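You operate a simulated robot arm through the tools that you are given. There is no shell and no other tool. Be economical: measure what you need, move in short steps, check, and stop when the job is done.

Carry out the task below with a simulated robot arm. There is one attempt and no reset: what you move stays moved.

JOB
Count the oil stones on the top of the steel topped stand, then put as many of the brass spacers from the top of the steel topped stand on the manual there.
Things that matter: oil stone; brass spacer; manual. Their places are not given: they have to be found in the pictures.

The check looks at the end state, three seconds after you hand in, the way a careful person would. Anything else that was tipped, shoved, dropped, spilled or broken makes it a failure.

ROBOT AND FRAMES
A 6-joint arm with a two-finger parallel gripper, fixed in place. Base frame: the origin is at the foot of the arm, x ahead of it, y to its left, z up; the work surface is at about z = 85. Units: cm, rad, N and s.
With the tool pointing down near the work surface it reaches from about 26 to 68 cm from the base axis. Its first joint turns from -1.152 to 1.152 rad. Payload 2.9 kg.
The tool frame sits at the grasp point between the pads (the TCP): z along the fingers, y along the line on which they close. The tips reach 3 cm beyond it. The gripper opens to 11 cm. The fingers are 2 cm wide and 1 cm thick; the gripper's body (4.8 by 11.2 cm) begins 5.5 cm behind the TCP.
Orientation is that of the tool frame in the base frame, as a unit quaternion [w, x, y, z]. With the fingers straight down and closing along the base's y, the tool's x points along the base's -x, its y along +y and its z along -z.

CONTROLS
- The arm moves only by the tool move_arm. Its arguments are lists of equal length, an entry for each row: "xyz": the shift along the base's x, y, z in cm, a list of three; "rot": the turn, a rotation vector about the base's x, y, z in rad, a list of three; "hand": the finger opening in cm, from 0 to 11. In form: {"xyz": [[tx, ty, tz], ...], "rot": [[wx, wy, wz], ...], "hand": [hand, ...]}. A call has 1 to 20 rows; each row is the pose to reach, as a shift and turn from the pose commanded when the call began. Rows are played at 5 a second. More than 5 cm and 0.15 rad between two rows, or a gripper value outside its range, and nothing of the call is played. A pose out of reach is approached as far as the arm can. The call stops where the force on the tool passes 40 N (or 10 N more than at its start, if that is more) or the arm is blocked; 0.2 s more then pass. Each finger travels about 10.8 cm/s and halts on what it meets, pressing with about 22 N; the grip force reading is that of the motor and also rises with nothing between the fingers. The clock runs only during rows and for 0.2 s after the last one: add rows that repeat a pose to give the fingers time. The reply holds the time, the measured pose of the TCP, the force on the tool along the base axes, the opening and the grip force, in the units named above and with some noise, and new pictures: "pictures" is both (left out), scene, wrist or none.
- Cameras (640 x 400 px; columns grow to the right, rows downward): "scene" is fixed at [6.29, 42.53, 137.86]; the picture's right is [-0.86, -0.51, 0.00], its down [-0.32, 0.53, -0.79] and it looks along [0.41, -0.68, -0.61] (base axes); focal length 324 px, centre (320, 200). "wrist" rides on the gripper at [-3.6, 0, -5.7] in the tool frame; the picture's right is [0.00, -1.00, 0.00], its down [0.97, 0.00, -0.24] and it looks along [0.24, 0.00, 0.97] (tool axes); focal length 218 px, centre (320, 200).
- locate(camera, pixels): for up to 12 pixels [column, row] of the newest picture of that camera ("zoom" is the newest enlarged one), the place [x, y, z] in the base frame of the surface seen there, good to about 0.3 cm. It takes no simulated time.
- zoom(camera, box): a new picture of the part [left, top, right, bottom] of that camera's present view, enlarged. It takes no simulated time.
- close_job(): hands the job in; it is judged then, once.

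Go step by step. Measure first, check grasps and placings, and put right what went wrong. The budget is 60 turns and 120 pictures, counting those below and the enlarged ones. Unless the task says otherwise, let go and move clear before handing in, and close with one line.

The tools are called after "Call:" as a command line: name --argument value ..., lists and objects as JSON in quotes. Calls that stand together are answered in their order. move_arm: Moves the arm, as the interface text tells. Its arguments: {"type":"object","properties":{"xyz":{"type":"array","items":{"type":"array","items":{"type":"number"}}},"rot":{"type":"array","items":{"type":"array","items":{"type":"number"}}},"hand":{"type":"array","items":{"type":"number"}},"pictures":{"type":"string","enum":["both","scene","wrist","none"]}},"required":["xyz","rot","hand"]} The other tools are called the same way: locate (camera, pixels) gives the place of the surface under pixels of a picture; zoom (camera, box) takes an enlarged picture of a part of a camera's view; close_job () hands the job in.

At the start:

```text
clock: 0.0
tcp_pos: [52.13, -7.95, 108.15]
tool_rot: [0.0, 0.0, 1.0, 0.0]
wrist_force: [0.3, 0.1, 0.5]
grip_width: 10.99
gripper_force: 0.0
```

scene: 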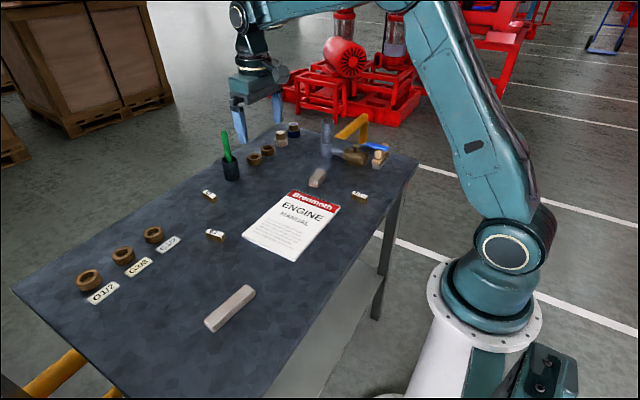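
wrist: 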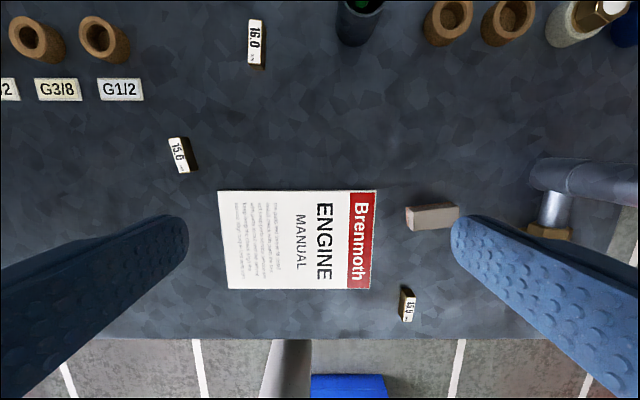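

The scene shows small labelled blocks (about [210,195], [215,235], [360,196]), greyish blocks ([317,177], [230,308], [380,155]) and a manual. I'll enlarge to identify them.

Call:
zoom --camera "scene" --box '[180, 110, 420, 260]'

Call:
zoom --camera "scene" --box '[300, 110, 420, 205]'

Call:
zoom --camera "scene" --box '[50, 180, 290, 345]'

Call:
zoom --camera "wrist" --box '[380, 150, 640, 330]'

```text
2.67 times, centred on (300, 185) of scene
```

zoom: 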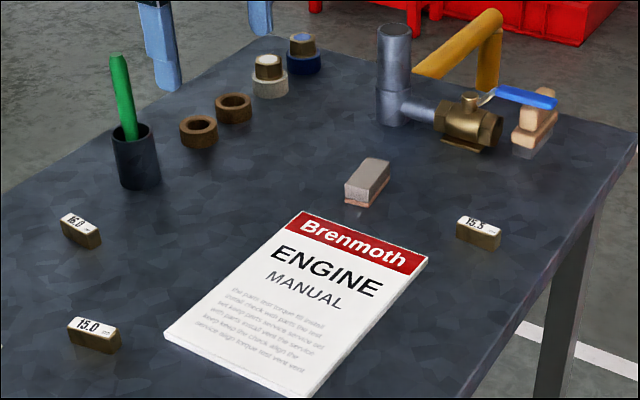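

```text
4.21 times, centred on (360, 158) of scene
```

zoom: 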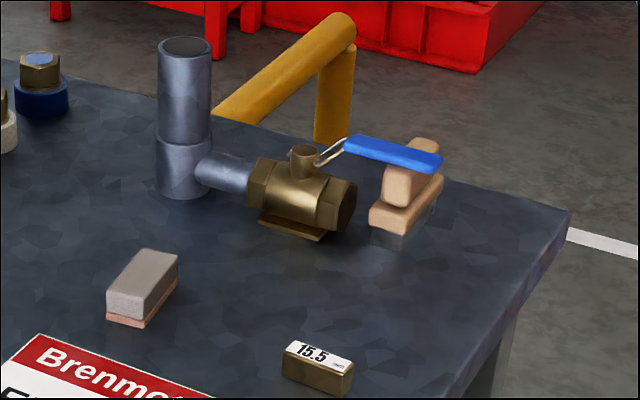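

```text
2.42 times, centred on (170, 262) of scene
```

zoom: 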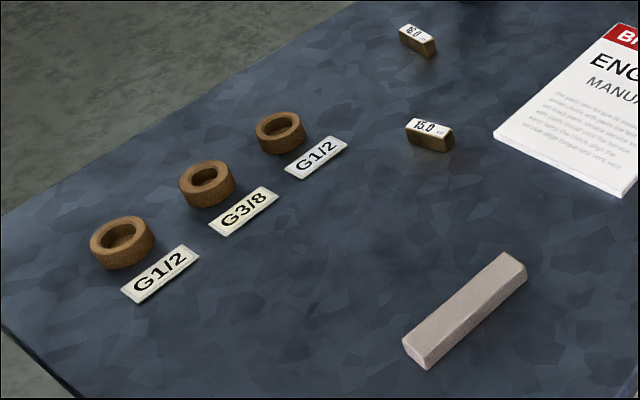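

```text
2.22 times, centred on (510, 240) of wrist
```

zoom: 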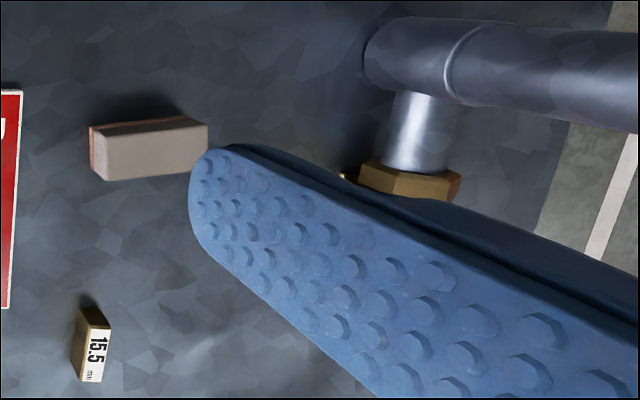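

Three brass spacers (15.0, 15.5, 16.0), a two-tone grey/pink block, a long grey bar, and an unclear tan thing at [380,155]. I'll locate these before moving the wrist camera for a look.

Call:
locate --camera "scene" --pixels '[[380, 160], [317, 177], [230, 308], [210, 194], [215, 233], [360, 194], [292, 228], [326, 135], [230, 172], [416, 165], [20, 290], [352, 158]]'

Call:
locate --camera "wrist" --pixels '[[218, 191], [376, 191], [370, 289], [228, 289], [256, 43], [180, 155], [407, 305], [432, 216], [300, 240], [300, 325]]'

```text
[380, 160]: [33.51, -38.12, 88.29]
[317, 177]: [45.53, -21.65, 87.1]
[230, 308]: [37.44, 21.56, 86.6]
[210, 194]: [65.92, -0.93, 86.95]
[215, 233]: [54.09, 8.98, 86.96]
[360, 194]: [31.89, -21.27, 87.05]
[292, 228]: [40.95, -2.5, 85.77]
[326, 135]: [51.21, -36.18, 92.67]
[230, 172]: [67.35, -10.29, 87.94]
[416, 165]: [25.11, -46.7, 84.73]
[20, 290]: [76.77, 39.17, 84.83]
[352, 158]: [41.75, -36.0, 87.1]
```

```text
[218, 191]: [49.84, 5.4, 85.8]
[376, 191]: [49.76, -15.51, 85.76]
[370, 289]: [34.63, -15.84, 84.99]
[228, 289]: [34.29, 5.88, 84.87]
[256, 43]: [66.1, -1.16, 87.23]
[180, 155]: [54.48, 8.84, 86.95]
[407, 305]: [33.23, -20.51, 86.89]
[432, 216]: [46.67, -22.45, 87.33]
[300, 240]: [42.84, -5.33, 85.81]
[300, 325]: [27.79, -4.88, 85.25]
```

I'll move the wrist camera over the far right corner to see the tan object and behind the pipe.

Call:
move_arm --xyz '[[-2, -4, 2], [-4, -8, 4], [-6, -12, 4], [-8, -16, 4], [-9, -20, 4], [-10, -24, 4], [-10, -24, 4]]' --rot '[[0, 0, 0], [0, 0, 0], [0, 0, 0], [0, 0, 0], [0, 0, 0], [0, 0, 0], [0, 0, 0]]' --hand '[11, 11, 11, 11, 11, 11, 11]'

```text
clock: 1.6
tcp_pos: [41.95, -32.07, 112.42]
tool_rot: [0.0, -0.001, 1.0, 0.0]
wrist_force: [-0.4, 0.5, 0.4]
grip_width: 10.98
gripper_force: 0.1
```

scene: 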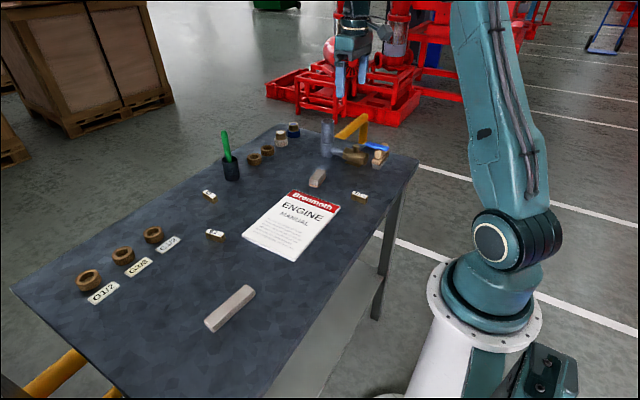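
wrist: 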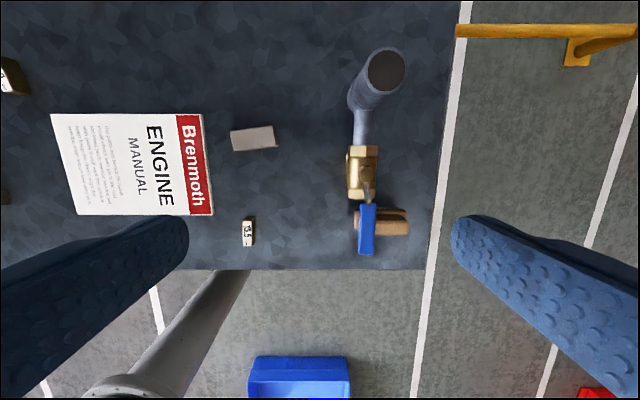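

Call:
zoom --camera "wrist" --box '[310, 130, 450, 270]'

Call:
zoom --camera "scene" --box '[355, 130, 405, 180]'

Call:
zoom --camera "scene" --box '[190, 115, 320, 200]'

```text
2.86 times, centred on (380, 200) of wrist
```

zoom: 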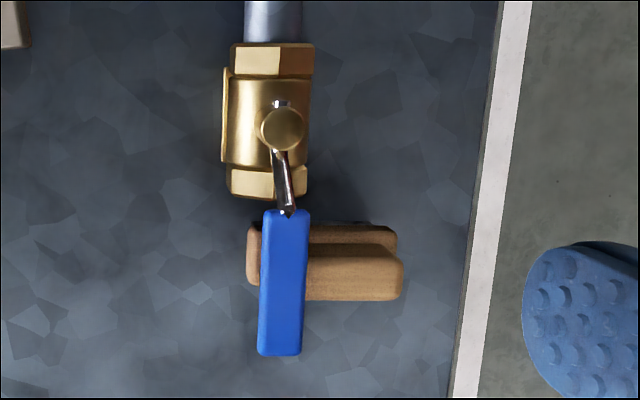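

```text
8.00 times, centred on (380, 155) of scene
```

zoom: 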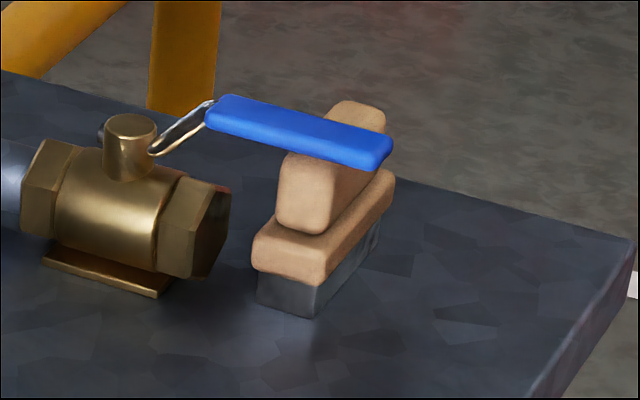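

```text
4.71 times, centred on (255, 158) of scene
```

zoom: 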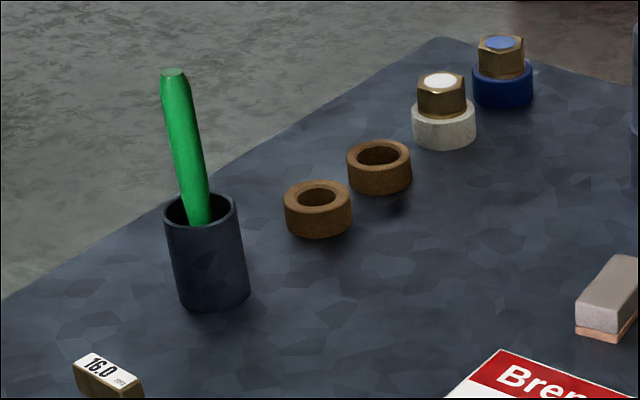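

The tan thing is a wooden-handled brush, not a stone. Next I'll view the long bar and the left end of the bench with the wrist camera.

Call:
move_arm --xyz '[[0.5, 4.5, 0], [1, 9, 0], [1.5, 13.5, 0], [2, 18, 0], [2.5, 22.5, 0], [2.5, 27, 0], [2, 31.5, 0], [1.5, 36, 0], [1, 40.5, 0], [0.5, 45, 0], [0, 49, 0], [0, 52, 0], [0, 52, 0]]' --rot '[[0, 0, 0], [0, 0, 0], [0, 0, 0], [0, 0, 0], [0, 0, 0], [0, 0, 0], [0, 0, 0], [0, 0, 0], [0, 0, 0], [0, 0, 0], [0, 0, 0], [0, 0, 0], [0, 0, 0]]' --hand '[11, 11, 11, 11, 11, 11, 11, 11, 11, 11, 11, 11, 11]' --pictures "wrist"

Call:
zoom --camera "wrist" --box '[180, 120, 480, 300]'

```text
clock: 4.4
tcp_pos: [41.94, 20.02, 112.16]
tool_rot: [0.0, 0.0, 1.0, -0.001]
wrist_force: [0.0, -1.2, 0.4]
grip_width: 10.98
gripper_force: 0.1
```

wrist: 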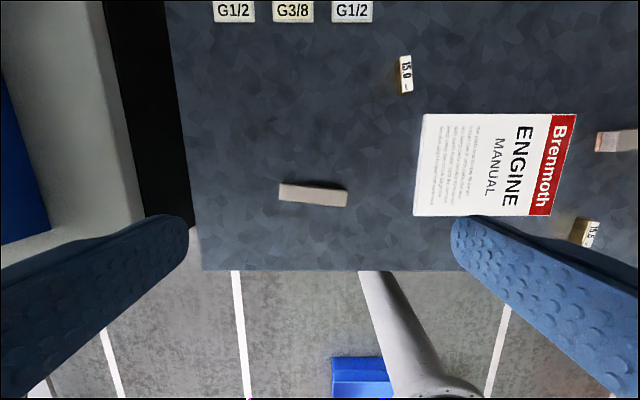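

```text
2.13 times, centred on (330, 210) of wrist
```

zoom: 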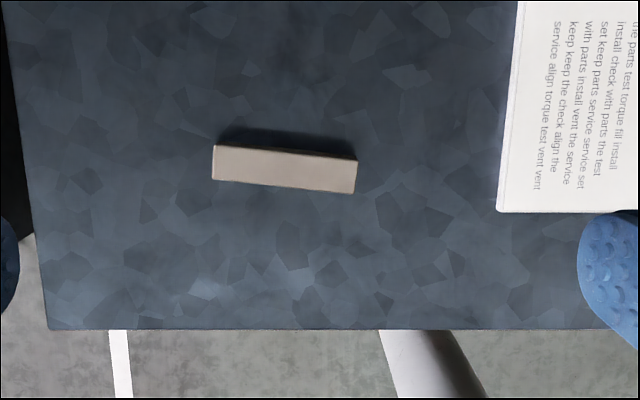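

Two oil stones in all (the short two-tone one and the long bar), so two spacers go on the manual. I'll move above the 15.0 spacer to measure its orientation.

Call:
move_arm --xyz '[[3, -3, -2], [6, -6, -4], [9, -8, -7], [12, -11, -10], [12.3, -11.1, -13], [12.3, -11.1, -13]]' --rot '[[0, 0, 0], [0, 0, 0], [0, 0, 0], [0, 0, 0], [0, 0, 0], [0, 0, 0]]' --hand '[11, 11, 9, 7, 6, 6]' --pictures "wrist"

Call:
zoom --camera "wrist" --box '[270, 150, 370, 250]'

```text
refused: row 4 steps farther than a row can; nothing moved
```

```text
4.00 times, centred on (320, 200) of wrist
```

zoom: 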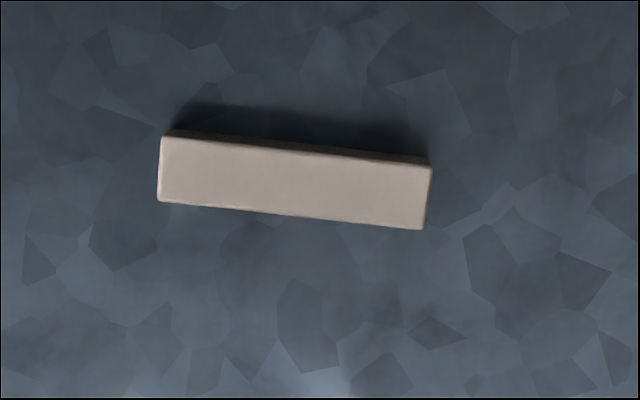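

That call was refused because one row stepped too far. I'll retry with smaller steps.

Call:
move_arm --xyz '[[3, -2.5, -2], [6, -5, -4], [8.5, -7.5, -6], [11, -10, -8], [12.3, -11.1, -10.5], [12.3, -11.1, -13], [12.3, -11.1, -13]]' --rot '[[0, 0, 0], [0, 0, 0], [0, 0, 0], [0, 0, 0], [0, 0, 0], [0, 0, 0], [0, 0, 0]]' --hand '[10, 9, 8, 7, 6, 6, 6]' --pictures "wrist"

Call:
zoom --camera "wrist" --box '[260, 140, 380, 260]'

```text
clock: 6.0
tcp_pos: [54.35, 8.73, 99.01]
tool_rot: [-0.001, 0.0, 1.0, 0.0]
wrist_force: [-0.2, -0.5, 0.7]
grip_width: 6.0
gripper_force: 0.1
```

wrist: 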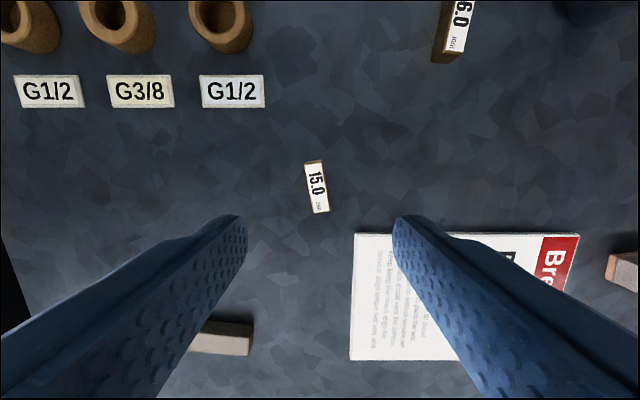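

```text
3.33 times, centred on (320, 200) of wrist
```

zoom: 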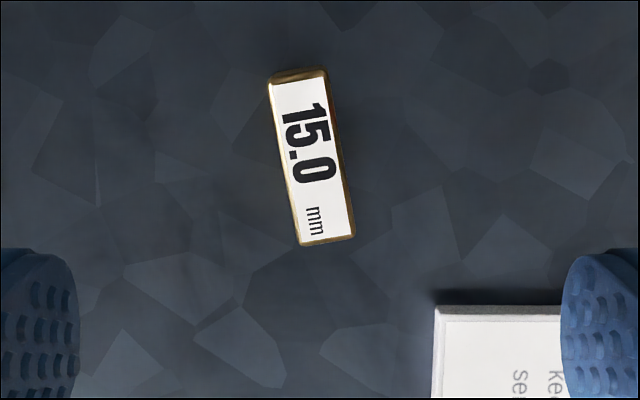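

Call:
locate --camera "zoom" --pixels '[[275, 85], [322, 78], [302, 236], [348, 228], [310, 155]]'

```text
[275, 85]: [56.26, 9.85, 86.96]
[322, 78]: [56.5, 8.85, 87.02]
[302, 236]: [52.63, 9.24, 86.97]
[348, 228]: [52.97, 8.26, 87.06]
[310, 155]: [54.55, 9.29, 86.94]
```

The 15.0 spacer is centred near (54.6, 9.05), turned about +0.16 rad, with its top at z≈87. I'll turn, go down and grip it.

Call:
move_arm --xyz '[[0.25, 0.32, -3], [0.25, 0.32, -6], [0.25, 0.32, -8.5], [0.25, 0.32, -10.4], [0.25, 0.32, -10.4], [0.25, 0.32, -10.4], [0.25, 0.32, -10.4], [0.25, 0.32, -10.4]]' --rot '[[0, 0, 0.08], [0, 0, 0.16], [0, 0, 0.16], [0, 0, 0.16], [0, 0, 0.16], [0, 0, 0.16], [0, 0, 0.16], [0, 0, 0.16]]' --hand '[5, 4.5, 4.5, 4.5, 4.5, 2.5, 0.5, 0.5]'

```text
clock: 7.8
tcp_pos: [54.61, 9.22, 88.79]
tool_rot: [0.001, -0.08, 0.997, 0.0]
wrist_force: [0.3, 0.9, -0.3]
grip_width: 1.49
gripper_force: 21.4
```

scene: 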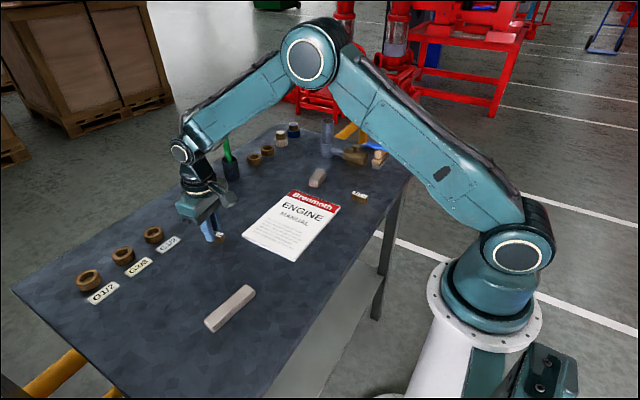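
wrist: 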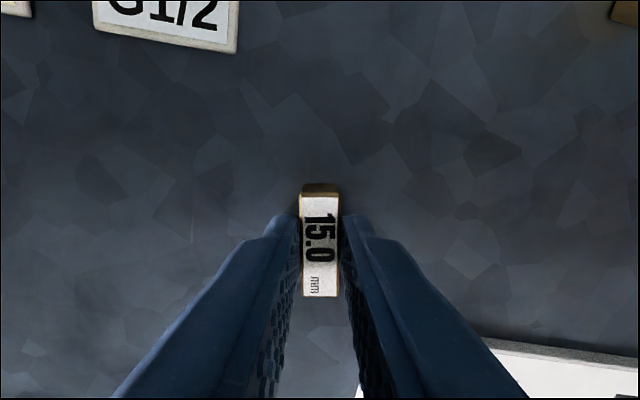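

The grip reads 1.49 cm, so the spacer is held. I'll lift it and carry it over the manual at about (43, -1).

Call:
move_arm --xyz '[[0, 0, 3], [0, 0, 6], [-3, -2.5, 7], [-6, -5, 7], [-9, -8, 7], [-11.6, -10.2, 6], [-11.6, -10.2, 3.5], [-11.6, -10.2, 3.5]]' --rot '[[0, 0, 0], [0, 0, 0], [0, 0, 0], [0, 0, 0], [0, 0, 0], [0, 0, 0], [0, 0, 0], [0, 0, 0]]' --hand '[0.5, 0.5, 0.5, 0.5, 0.5, 0.5, 0.5, 0.5]'

Call:
locate --camera "scene" --pixels '[[312, 210], [275, 245], [310, 225], [260, 225], [220, 265], [300, 275]]'

```text
clock: 9.6
tcp_pos: [42.76, -0.86, 92.51]
tool_rot: [0.0, -0.08, 0.997, 0.0]
wrist_force: [-0.4, 0.1, -1.0]
grip_width: 1.47
gripper_force: 22.1
```

scene: 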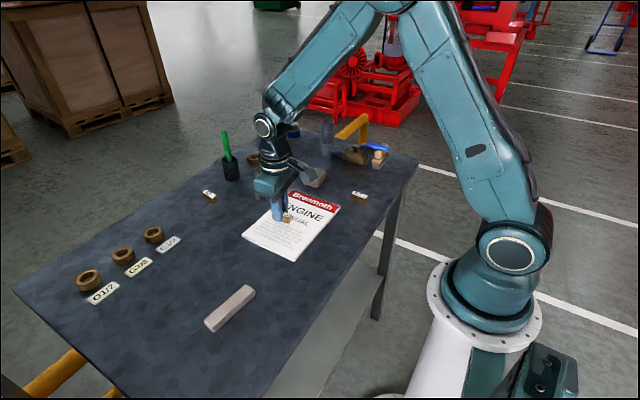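
wrist: 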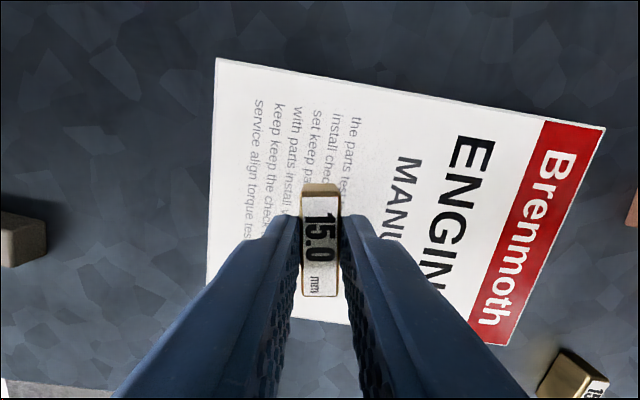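

```text
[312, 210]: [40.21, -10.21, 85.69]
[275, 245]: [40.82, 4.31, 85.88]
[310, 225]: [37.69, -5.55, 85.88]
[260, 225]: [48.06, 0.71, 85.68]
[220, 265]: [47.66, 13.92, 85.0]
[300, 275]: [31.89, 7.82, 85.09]
```

The spacer is over the manual, whose top is at z≈85.78 (bench 85.03). I'll lower to contact in small steps and read the force before opening.

Call:
move_arm --xyz '[[0, 0, -1.5], [0, 0, -2.4], [0, 0, -2.7], [0, 0, -2.85], [0, 0, -2.95], [0, 0, -2.95]]' --rot '[[0, 0, 0], [0, 0, 0], [0, 0, 0], [0, 0, 0], [0, 0, 0], [0, 0, 0]]' --hand '[0.5, 0.5, 0.5, 0.5, 0.5, 0.5]' --pictures "scene"

Call:
zoom --camera "scene" --box '[250, 190, 330, 240]'

```text
clock: 11.0
tcp_pos: [42.95, -0.99, 89.56]
tool_rot: [0.001, -0.081, 0.997, 0.001]
wrist_force: [-4.3, 0.1, 14.9]
grip_width: 1.48
gripper_force: 22.5
```

scene: 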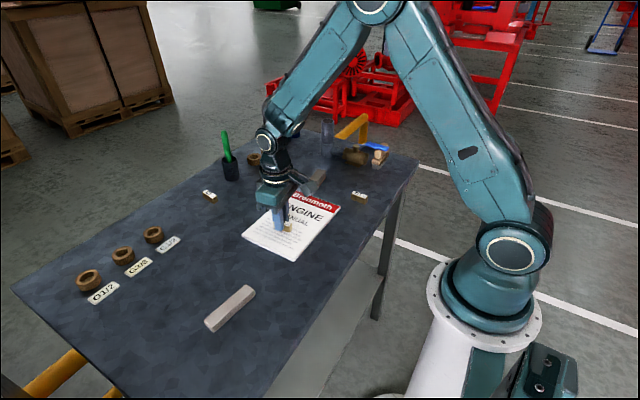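

```text
8.00 times, centred on (290, 215) of scene
```

zoom: 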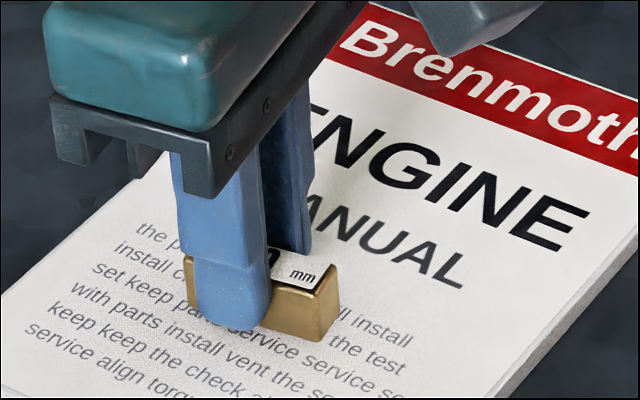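

Contact is confirmed at 15 N. I'll ease up slightly, open, and lift clear.

Call:
move_arm --xyz '[[0, 0, 0.1], [0, 0, 0.1], [0, 0, 0.1], [0, 0, 0.1], [0, 0, 2], [0, 0, 5], [0, 0, 9], [0, 0, 9]]' --rot '[[0, 0, 0], [0, 0, 0], [0, 0, 0], [0, 0, 0], [0, 0, 0], [0, 0, 0], [0, 0, 0], [0, 0, 0]]' --hand '[0.5, 2, 3.5, 4, 4, 5, 6, 6]'

```text
clock: 12.8
tcp_pos: [43.03, -0.81, 98.37]
tool_rot: [0.0, -0.08, 0.997, 0.0]
wrist_force: [0.1, -0.6, 0.7]
grip_width: 6.02
gripper_force: 0.0
```

scene: 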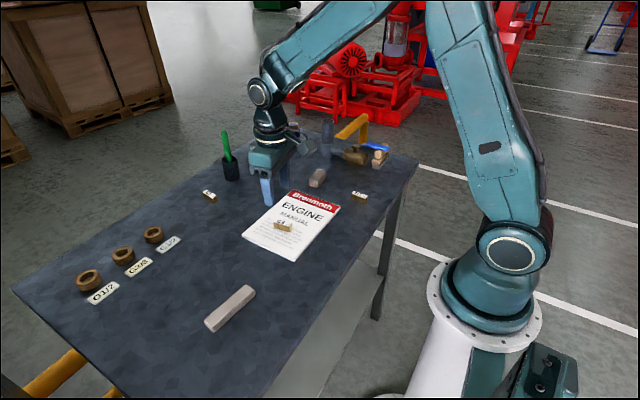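
wrist: 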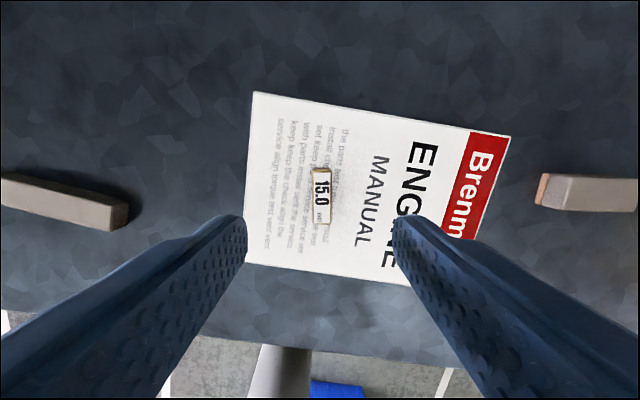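

The 15.0 spacer lies flat on the manual. Now I'll go above the 15.5 spacer near (32.8, -20.9), removing the turn.

Call:
move_arm --xyz '[[-2, -4, 0.5], [-4, -8, 0.5], [-6, -12, 0.5], [-8, -16, 0.5], [-10, -20, 0.5], [-10, -20, 0.5]]' --rot '[[0, 0, -0.08], [0, 0, -0.16], [0, 0, -0.16], [0, 0, -0.16], [0, 0, -0.16], [0, 0, -0.16]]' --hand '[6, 6, 6, 6, 6, 6]' --pictures "wrist"

Call:
zoom --camera "wrist" --box '[260, 140, 380, 260]'

```text
clock: 14.2
tcp_pos: [32.96, -20.99, 98.87]
tool_rot: [-0.001, 0.0, 1.0, 0.0]
wrist_force: [0.4, 0.5, -0.6]
grip_width: 5.99
gripper_force: 0.0
```

wrist: 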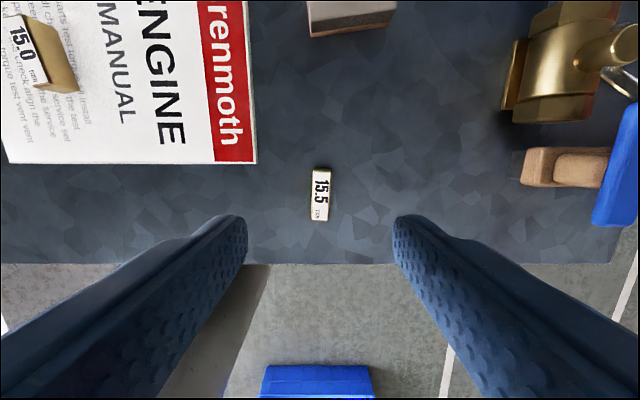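

```text
3.33 times, centred on (320, 200) of wrist
```

zoom: 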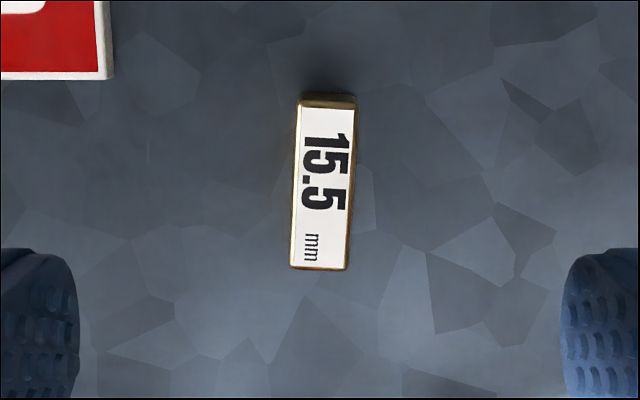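

Call:
locate --camera "zoom" --pixels '[[302, 113], [350, 112], [296, 261], [343, 263], [322, 187]]'

```text
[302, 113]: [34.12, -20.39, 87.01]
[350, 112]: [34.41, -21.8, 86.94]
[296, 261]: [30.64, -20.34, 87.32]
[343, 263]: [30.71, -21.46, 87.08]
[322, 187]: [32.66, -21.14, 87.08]
```

The 15.5 spacer is centred at (32.5, -21.0), turned about -0.05 rad, and the manual edge at y≈-15.5 is clear of the fingers. I'll go down and grip.

Call:
move_arm --xyz '[[-0.4, 0, -3], [-0.4, 0, -6], [-0.4, 0, -8.5], [-0.4, 0, -10.2], [-0.4, 0, -10.2], [-0.4, 0, -10.2], [-0.4, 0, -10.2], [-0.4, 0, -10.2]]' --rot '[[0, 0, -0.05], [0, 0, -0.05], [0, 0, -0.05], [0, 0, -0.05], [0, 0, -0.05], [0, 0, -0.05], [0, 0, -0.05], [0, 0, -0.05]]' --hand '[5, 4.5, 4.5, 4.5, 4.5, 2.5, 0.5, 0.5]' --pictures "wrist"

```text
clock: 16.0
tcp_pos: [32.52, -20.9, 88.71]
tool_rot: [0.0, 0.026, 1.0, 0.0]
wrist_force: [-0.4, 0.1, -0.6]
grip_width: 1.46
gripper_force: 22.1
```

wrist: 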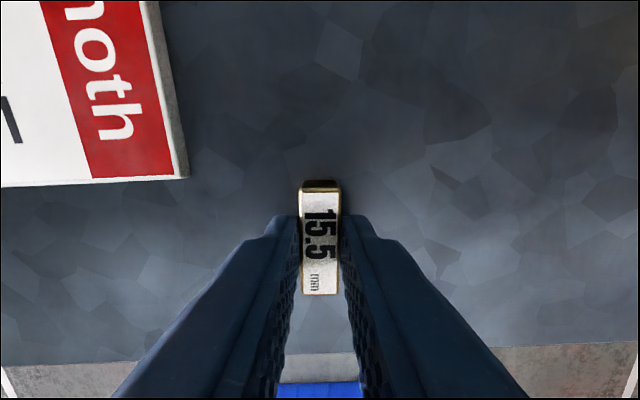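

The 15.5 spacer is held (1.46 cm). I'll lift it and carry it to about (43, -9.5), clear of the first spacer.

Call:
move_arm --xyz '[[0, 0, 3], [0, 0, 6], [2.5, 3, 7], [5.5, 6, 7], [8, 9, 7], [10.5, 11.4, 6], [10.5, 11.4, 3.5], [10.5, 11.4, 2.0], [10.5, 11.4, 1.1], [10.5, 11.4, 0.9], [10.5, 11.4, 0.9]]' --rot '[[0, 0, 0], [0, 0, 0], [0, 0, 0], [0, 0, 0], [0, 0, 0], [0, 0, 0], [0, 0, 0], [0, 0, 0], [0, 0, 0], [0, 0, 0], [0, 0, 0]]' --hand '[0.5, 0.5, 0.5, 0.5, 0.5, 0.5, 0.5, 0.5, 0.5, 0.5, 0.5]'

```text
clock: 18.4
tcp_pos: [42.94, -9.6, 89.64]
tool_rot: [0.0, 0.026, 1.0, 0.001]
wrist_force: [0.4, 0.3, -1.7]
grip_width: 1.49
gripper_force: 22.0
```

scene: 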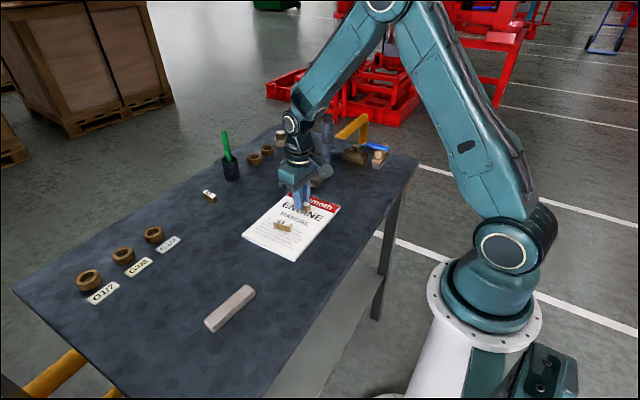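
wrist: 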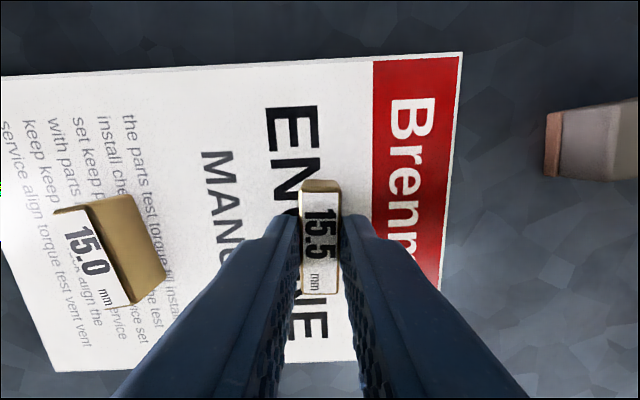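

It is just above the manual with no contact yet. I'll press down a touch further, open, and lift.

Call:
move_arm --xyz '[[0, 0, -0.08], [0, 0, -0.14], [0, 0, -0.14], [0, 0, -0.1], [0, 0, -0.1], [0, 0, -0.1], [0, 0, 2], [0, 0, 5], [0, 0, 9], [0, 0, 13], [0, 0, 13]]' --rot '[[0, 0, 0], [0, 0, 0], [0, 0, 0], [0, 0, 0], [0, 0, 0], [0, 0, 0], [0, 0, 0], [0, 0, 0], [0, 0, 0], [0, 0, 0], [0, 0, 0]]' --hand '[0.5, 0.5, 0.5, 2, 3.5, 4, 4, 4, 5, 6, 6]'

Call:
zoom --camera "scene" --box '[180, 110, 420, 260]'

```text
clock: 20.8
tcp_pos: [43.04, -9.82, 102.52]
tool_rot: [0.0, 0.025, 1.0, 0.0]
wrist_force: [0.5, 0.2, -0.4]
grip_width: 6.02
gripper_force: 0.0
```

scene: 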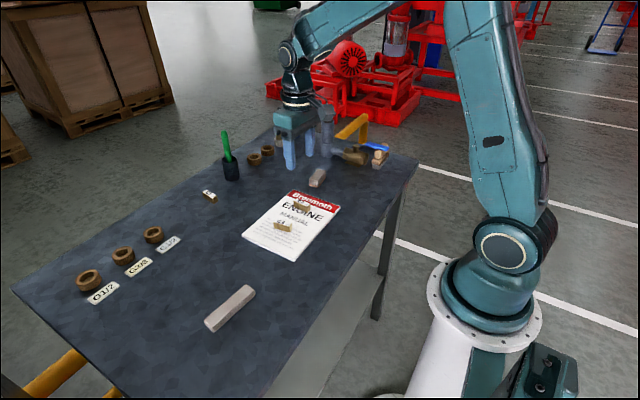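
wrist: 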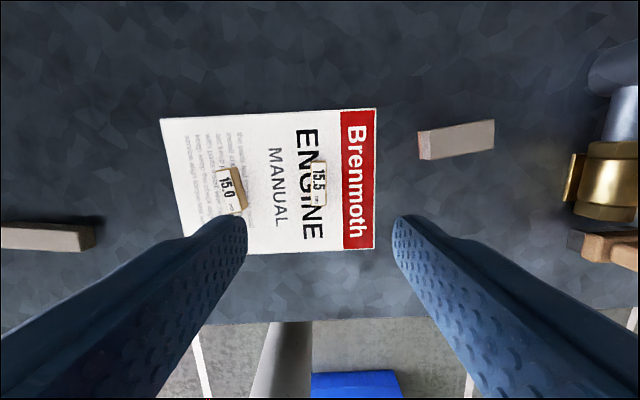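

```text
2.67 times, centred on (300, 185) of scene
```

zoom: 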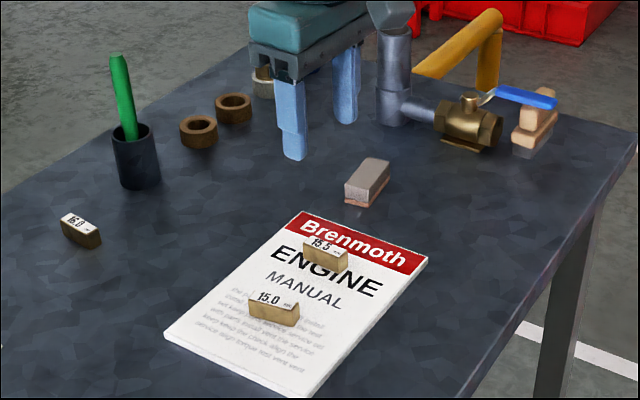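

Both spacers are flat on the manual. Before handing in, I want a closer look at the grey base under the wooden block near (33.5, -38) so the count is certain.

Call:
move_arm --xyz '[[-1, -4, 0], [-2, -8, 0], [-3, -12, 0], [-5, -16, 0], [-6, -18, 0], [-6, -18, 0], [-6, -18, 0], [-6, -18, 0]]' --rot '[[-0.1, 0, 0], [-0.2, 0, 0], [-0.3, 0, 0], [-0.4, 0, 0], [-0.5, 0, 0], [-0.6, 0, 0], [-0.7, 0, 0], [-0.7, 0, 0]]' --hand '[6, 6, 6, 6, 6, 6, 6, 6]' --pictures "wrist"

```text
clock: 22.6
tcp_pos: [36.87, -27.72, 102.62]
tool_rot: [0.009, 0.023, 0.939, -0.343]
wrist_force: [0.3, -0.6, -0.2]
grip_width: 5.99
gripper_force: 0.0
```

wrist: 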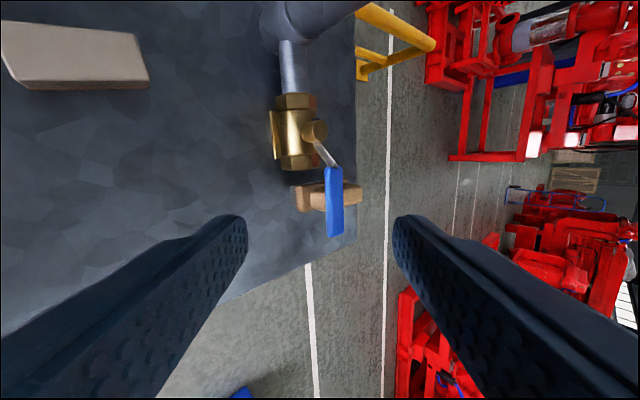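

Call:
zoom --camera "wrist" --box '[270, 150, 390, 250]'

Call:
locate --camera "wrist" --pixels '[[298, 198], [304, 210], [355, 195], [315, 195]]'

```text
4.00 times, centred on (330, 200) of wrist
```

zoom: 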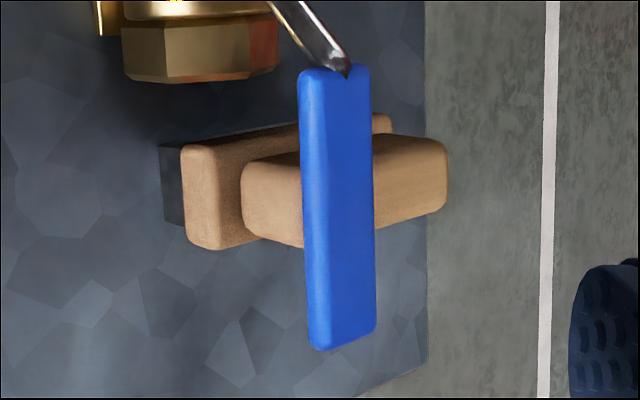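

```text
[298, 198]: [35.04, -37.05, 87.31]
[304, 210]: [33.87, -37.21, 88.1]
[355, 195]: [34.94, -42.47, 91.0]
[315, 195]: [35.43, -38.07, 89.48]
```

The corner object is a wooden-handled block with a dark, bristle-like base, so it isn't an oil stone and the count stays at two. Both spacers (15.0 and 15.5) are on the manual and the gripper is clear, so I'm handing in.

Call:
close_job

```text
The job is handed in.
```

I counted two oil stones on the stand and put two brass spacers (15.0 and 15.5) flat on the manual; nothing else was moved.
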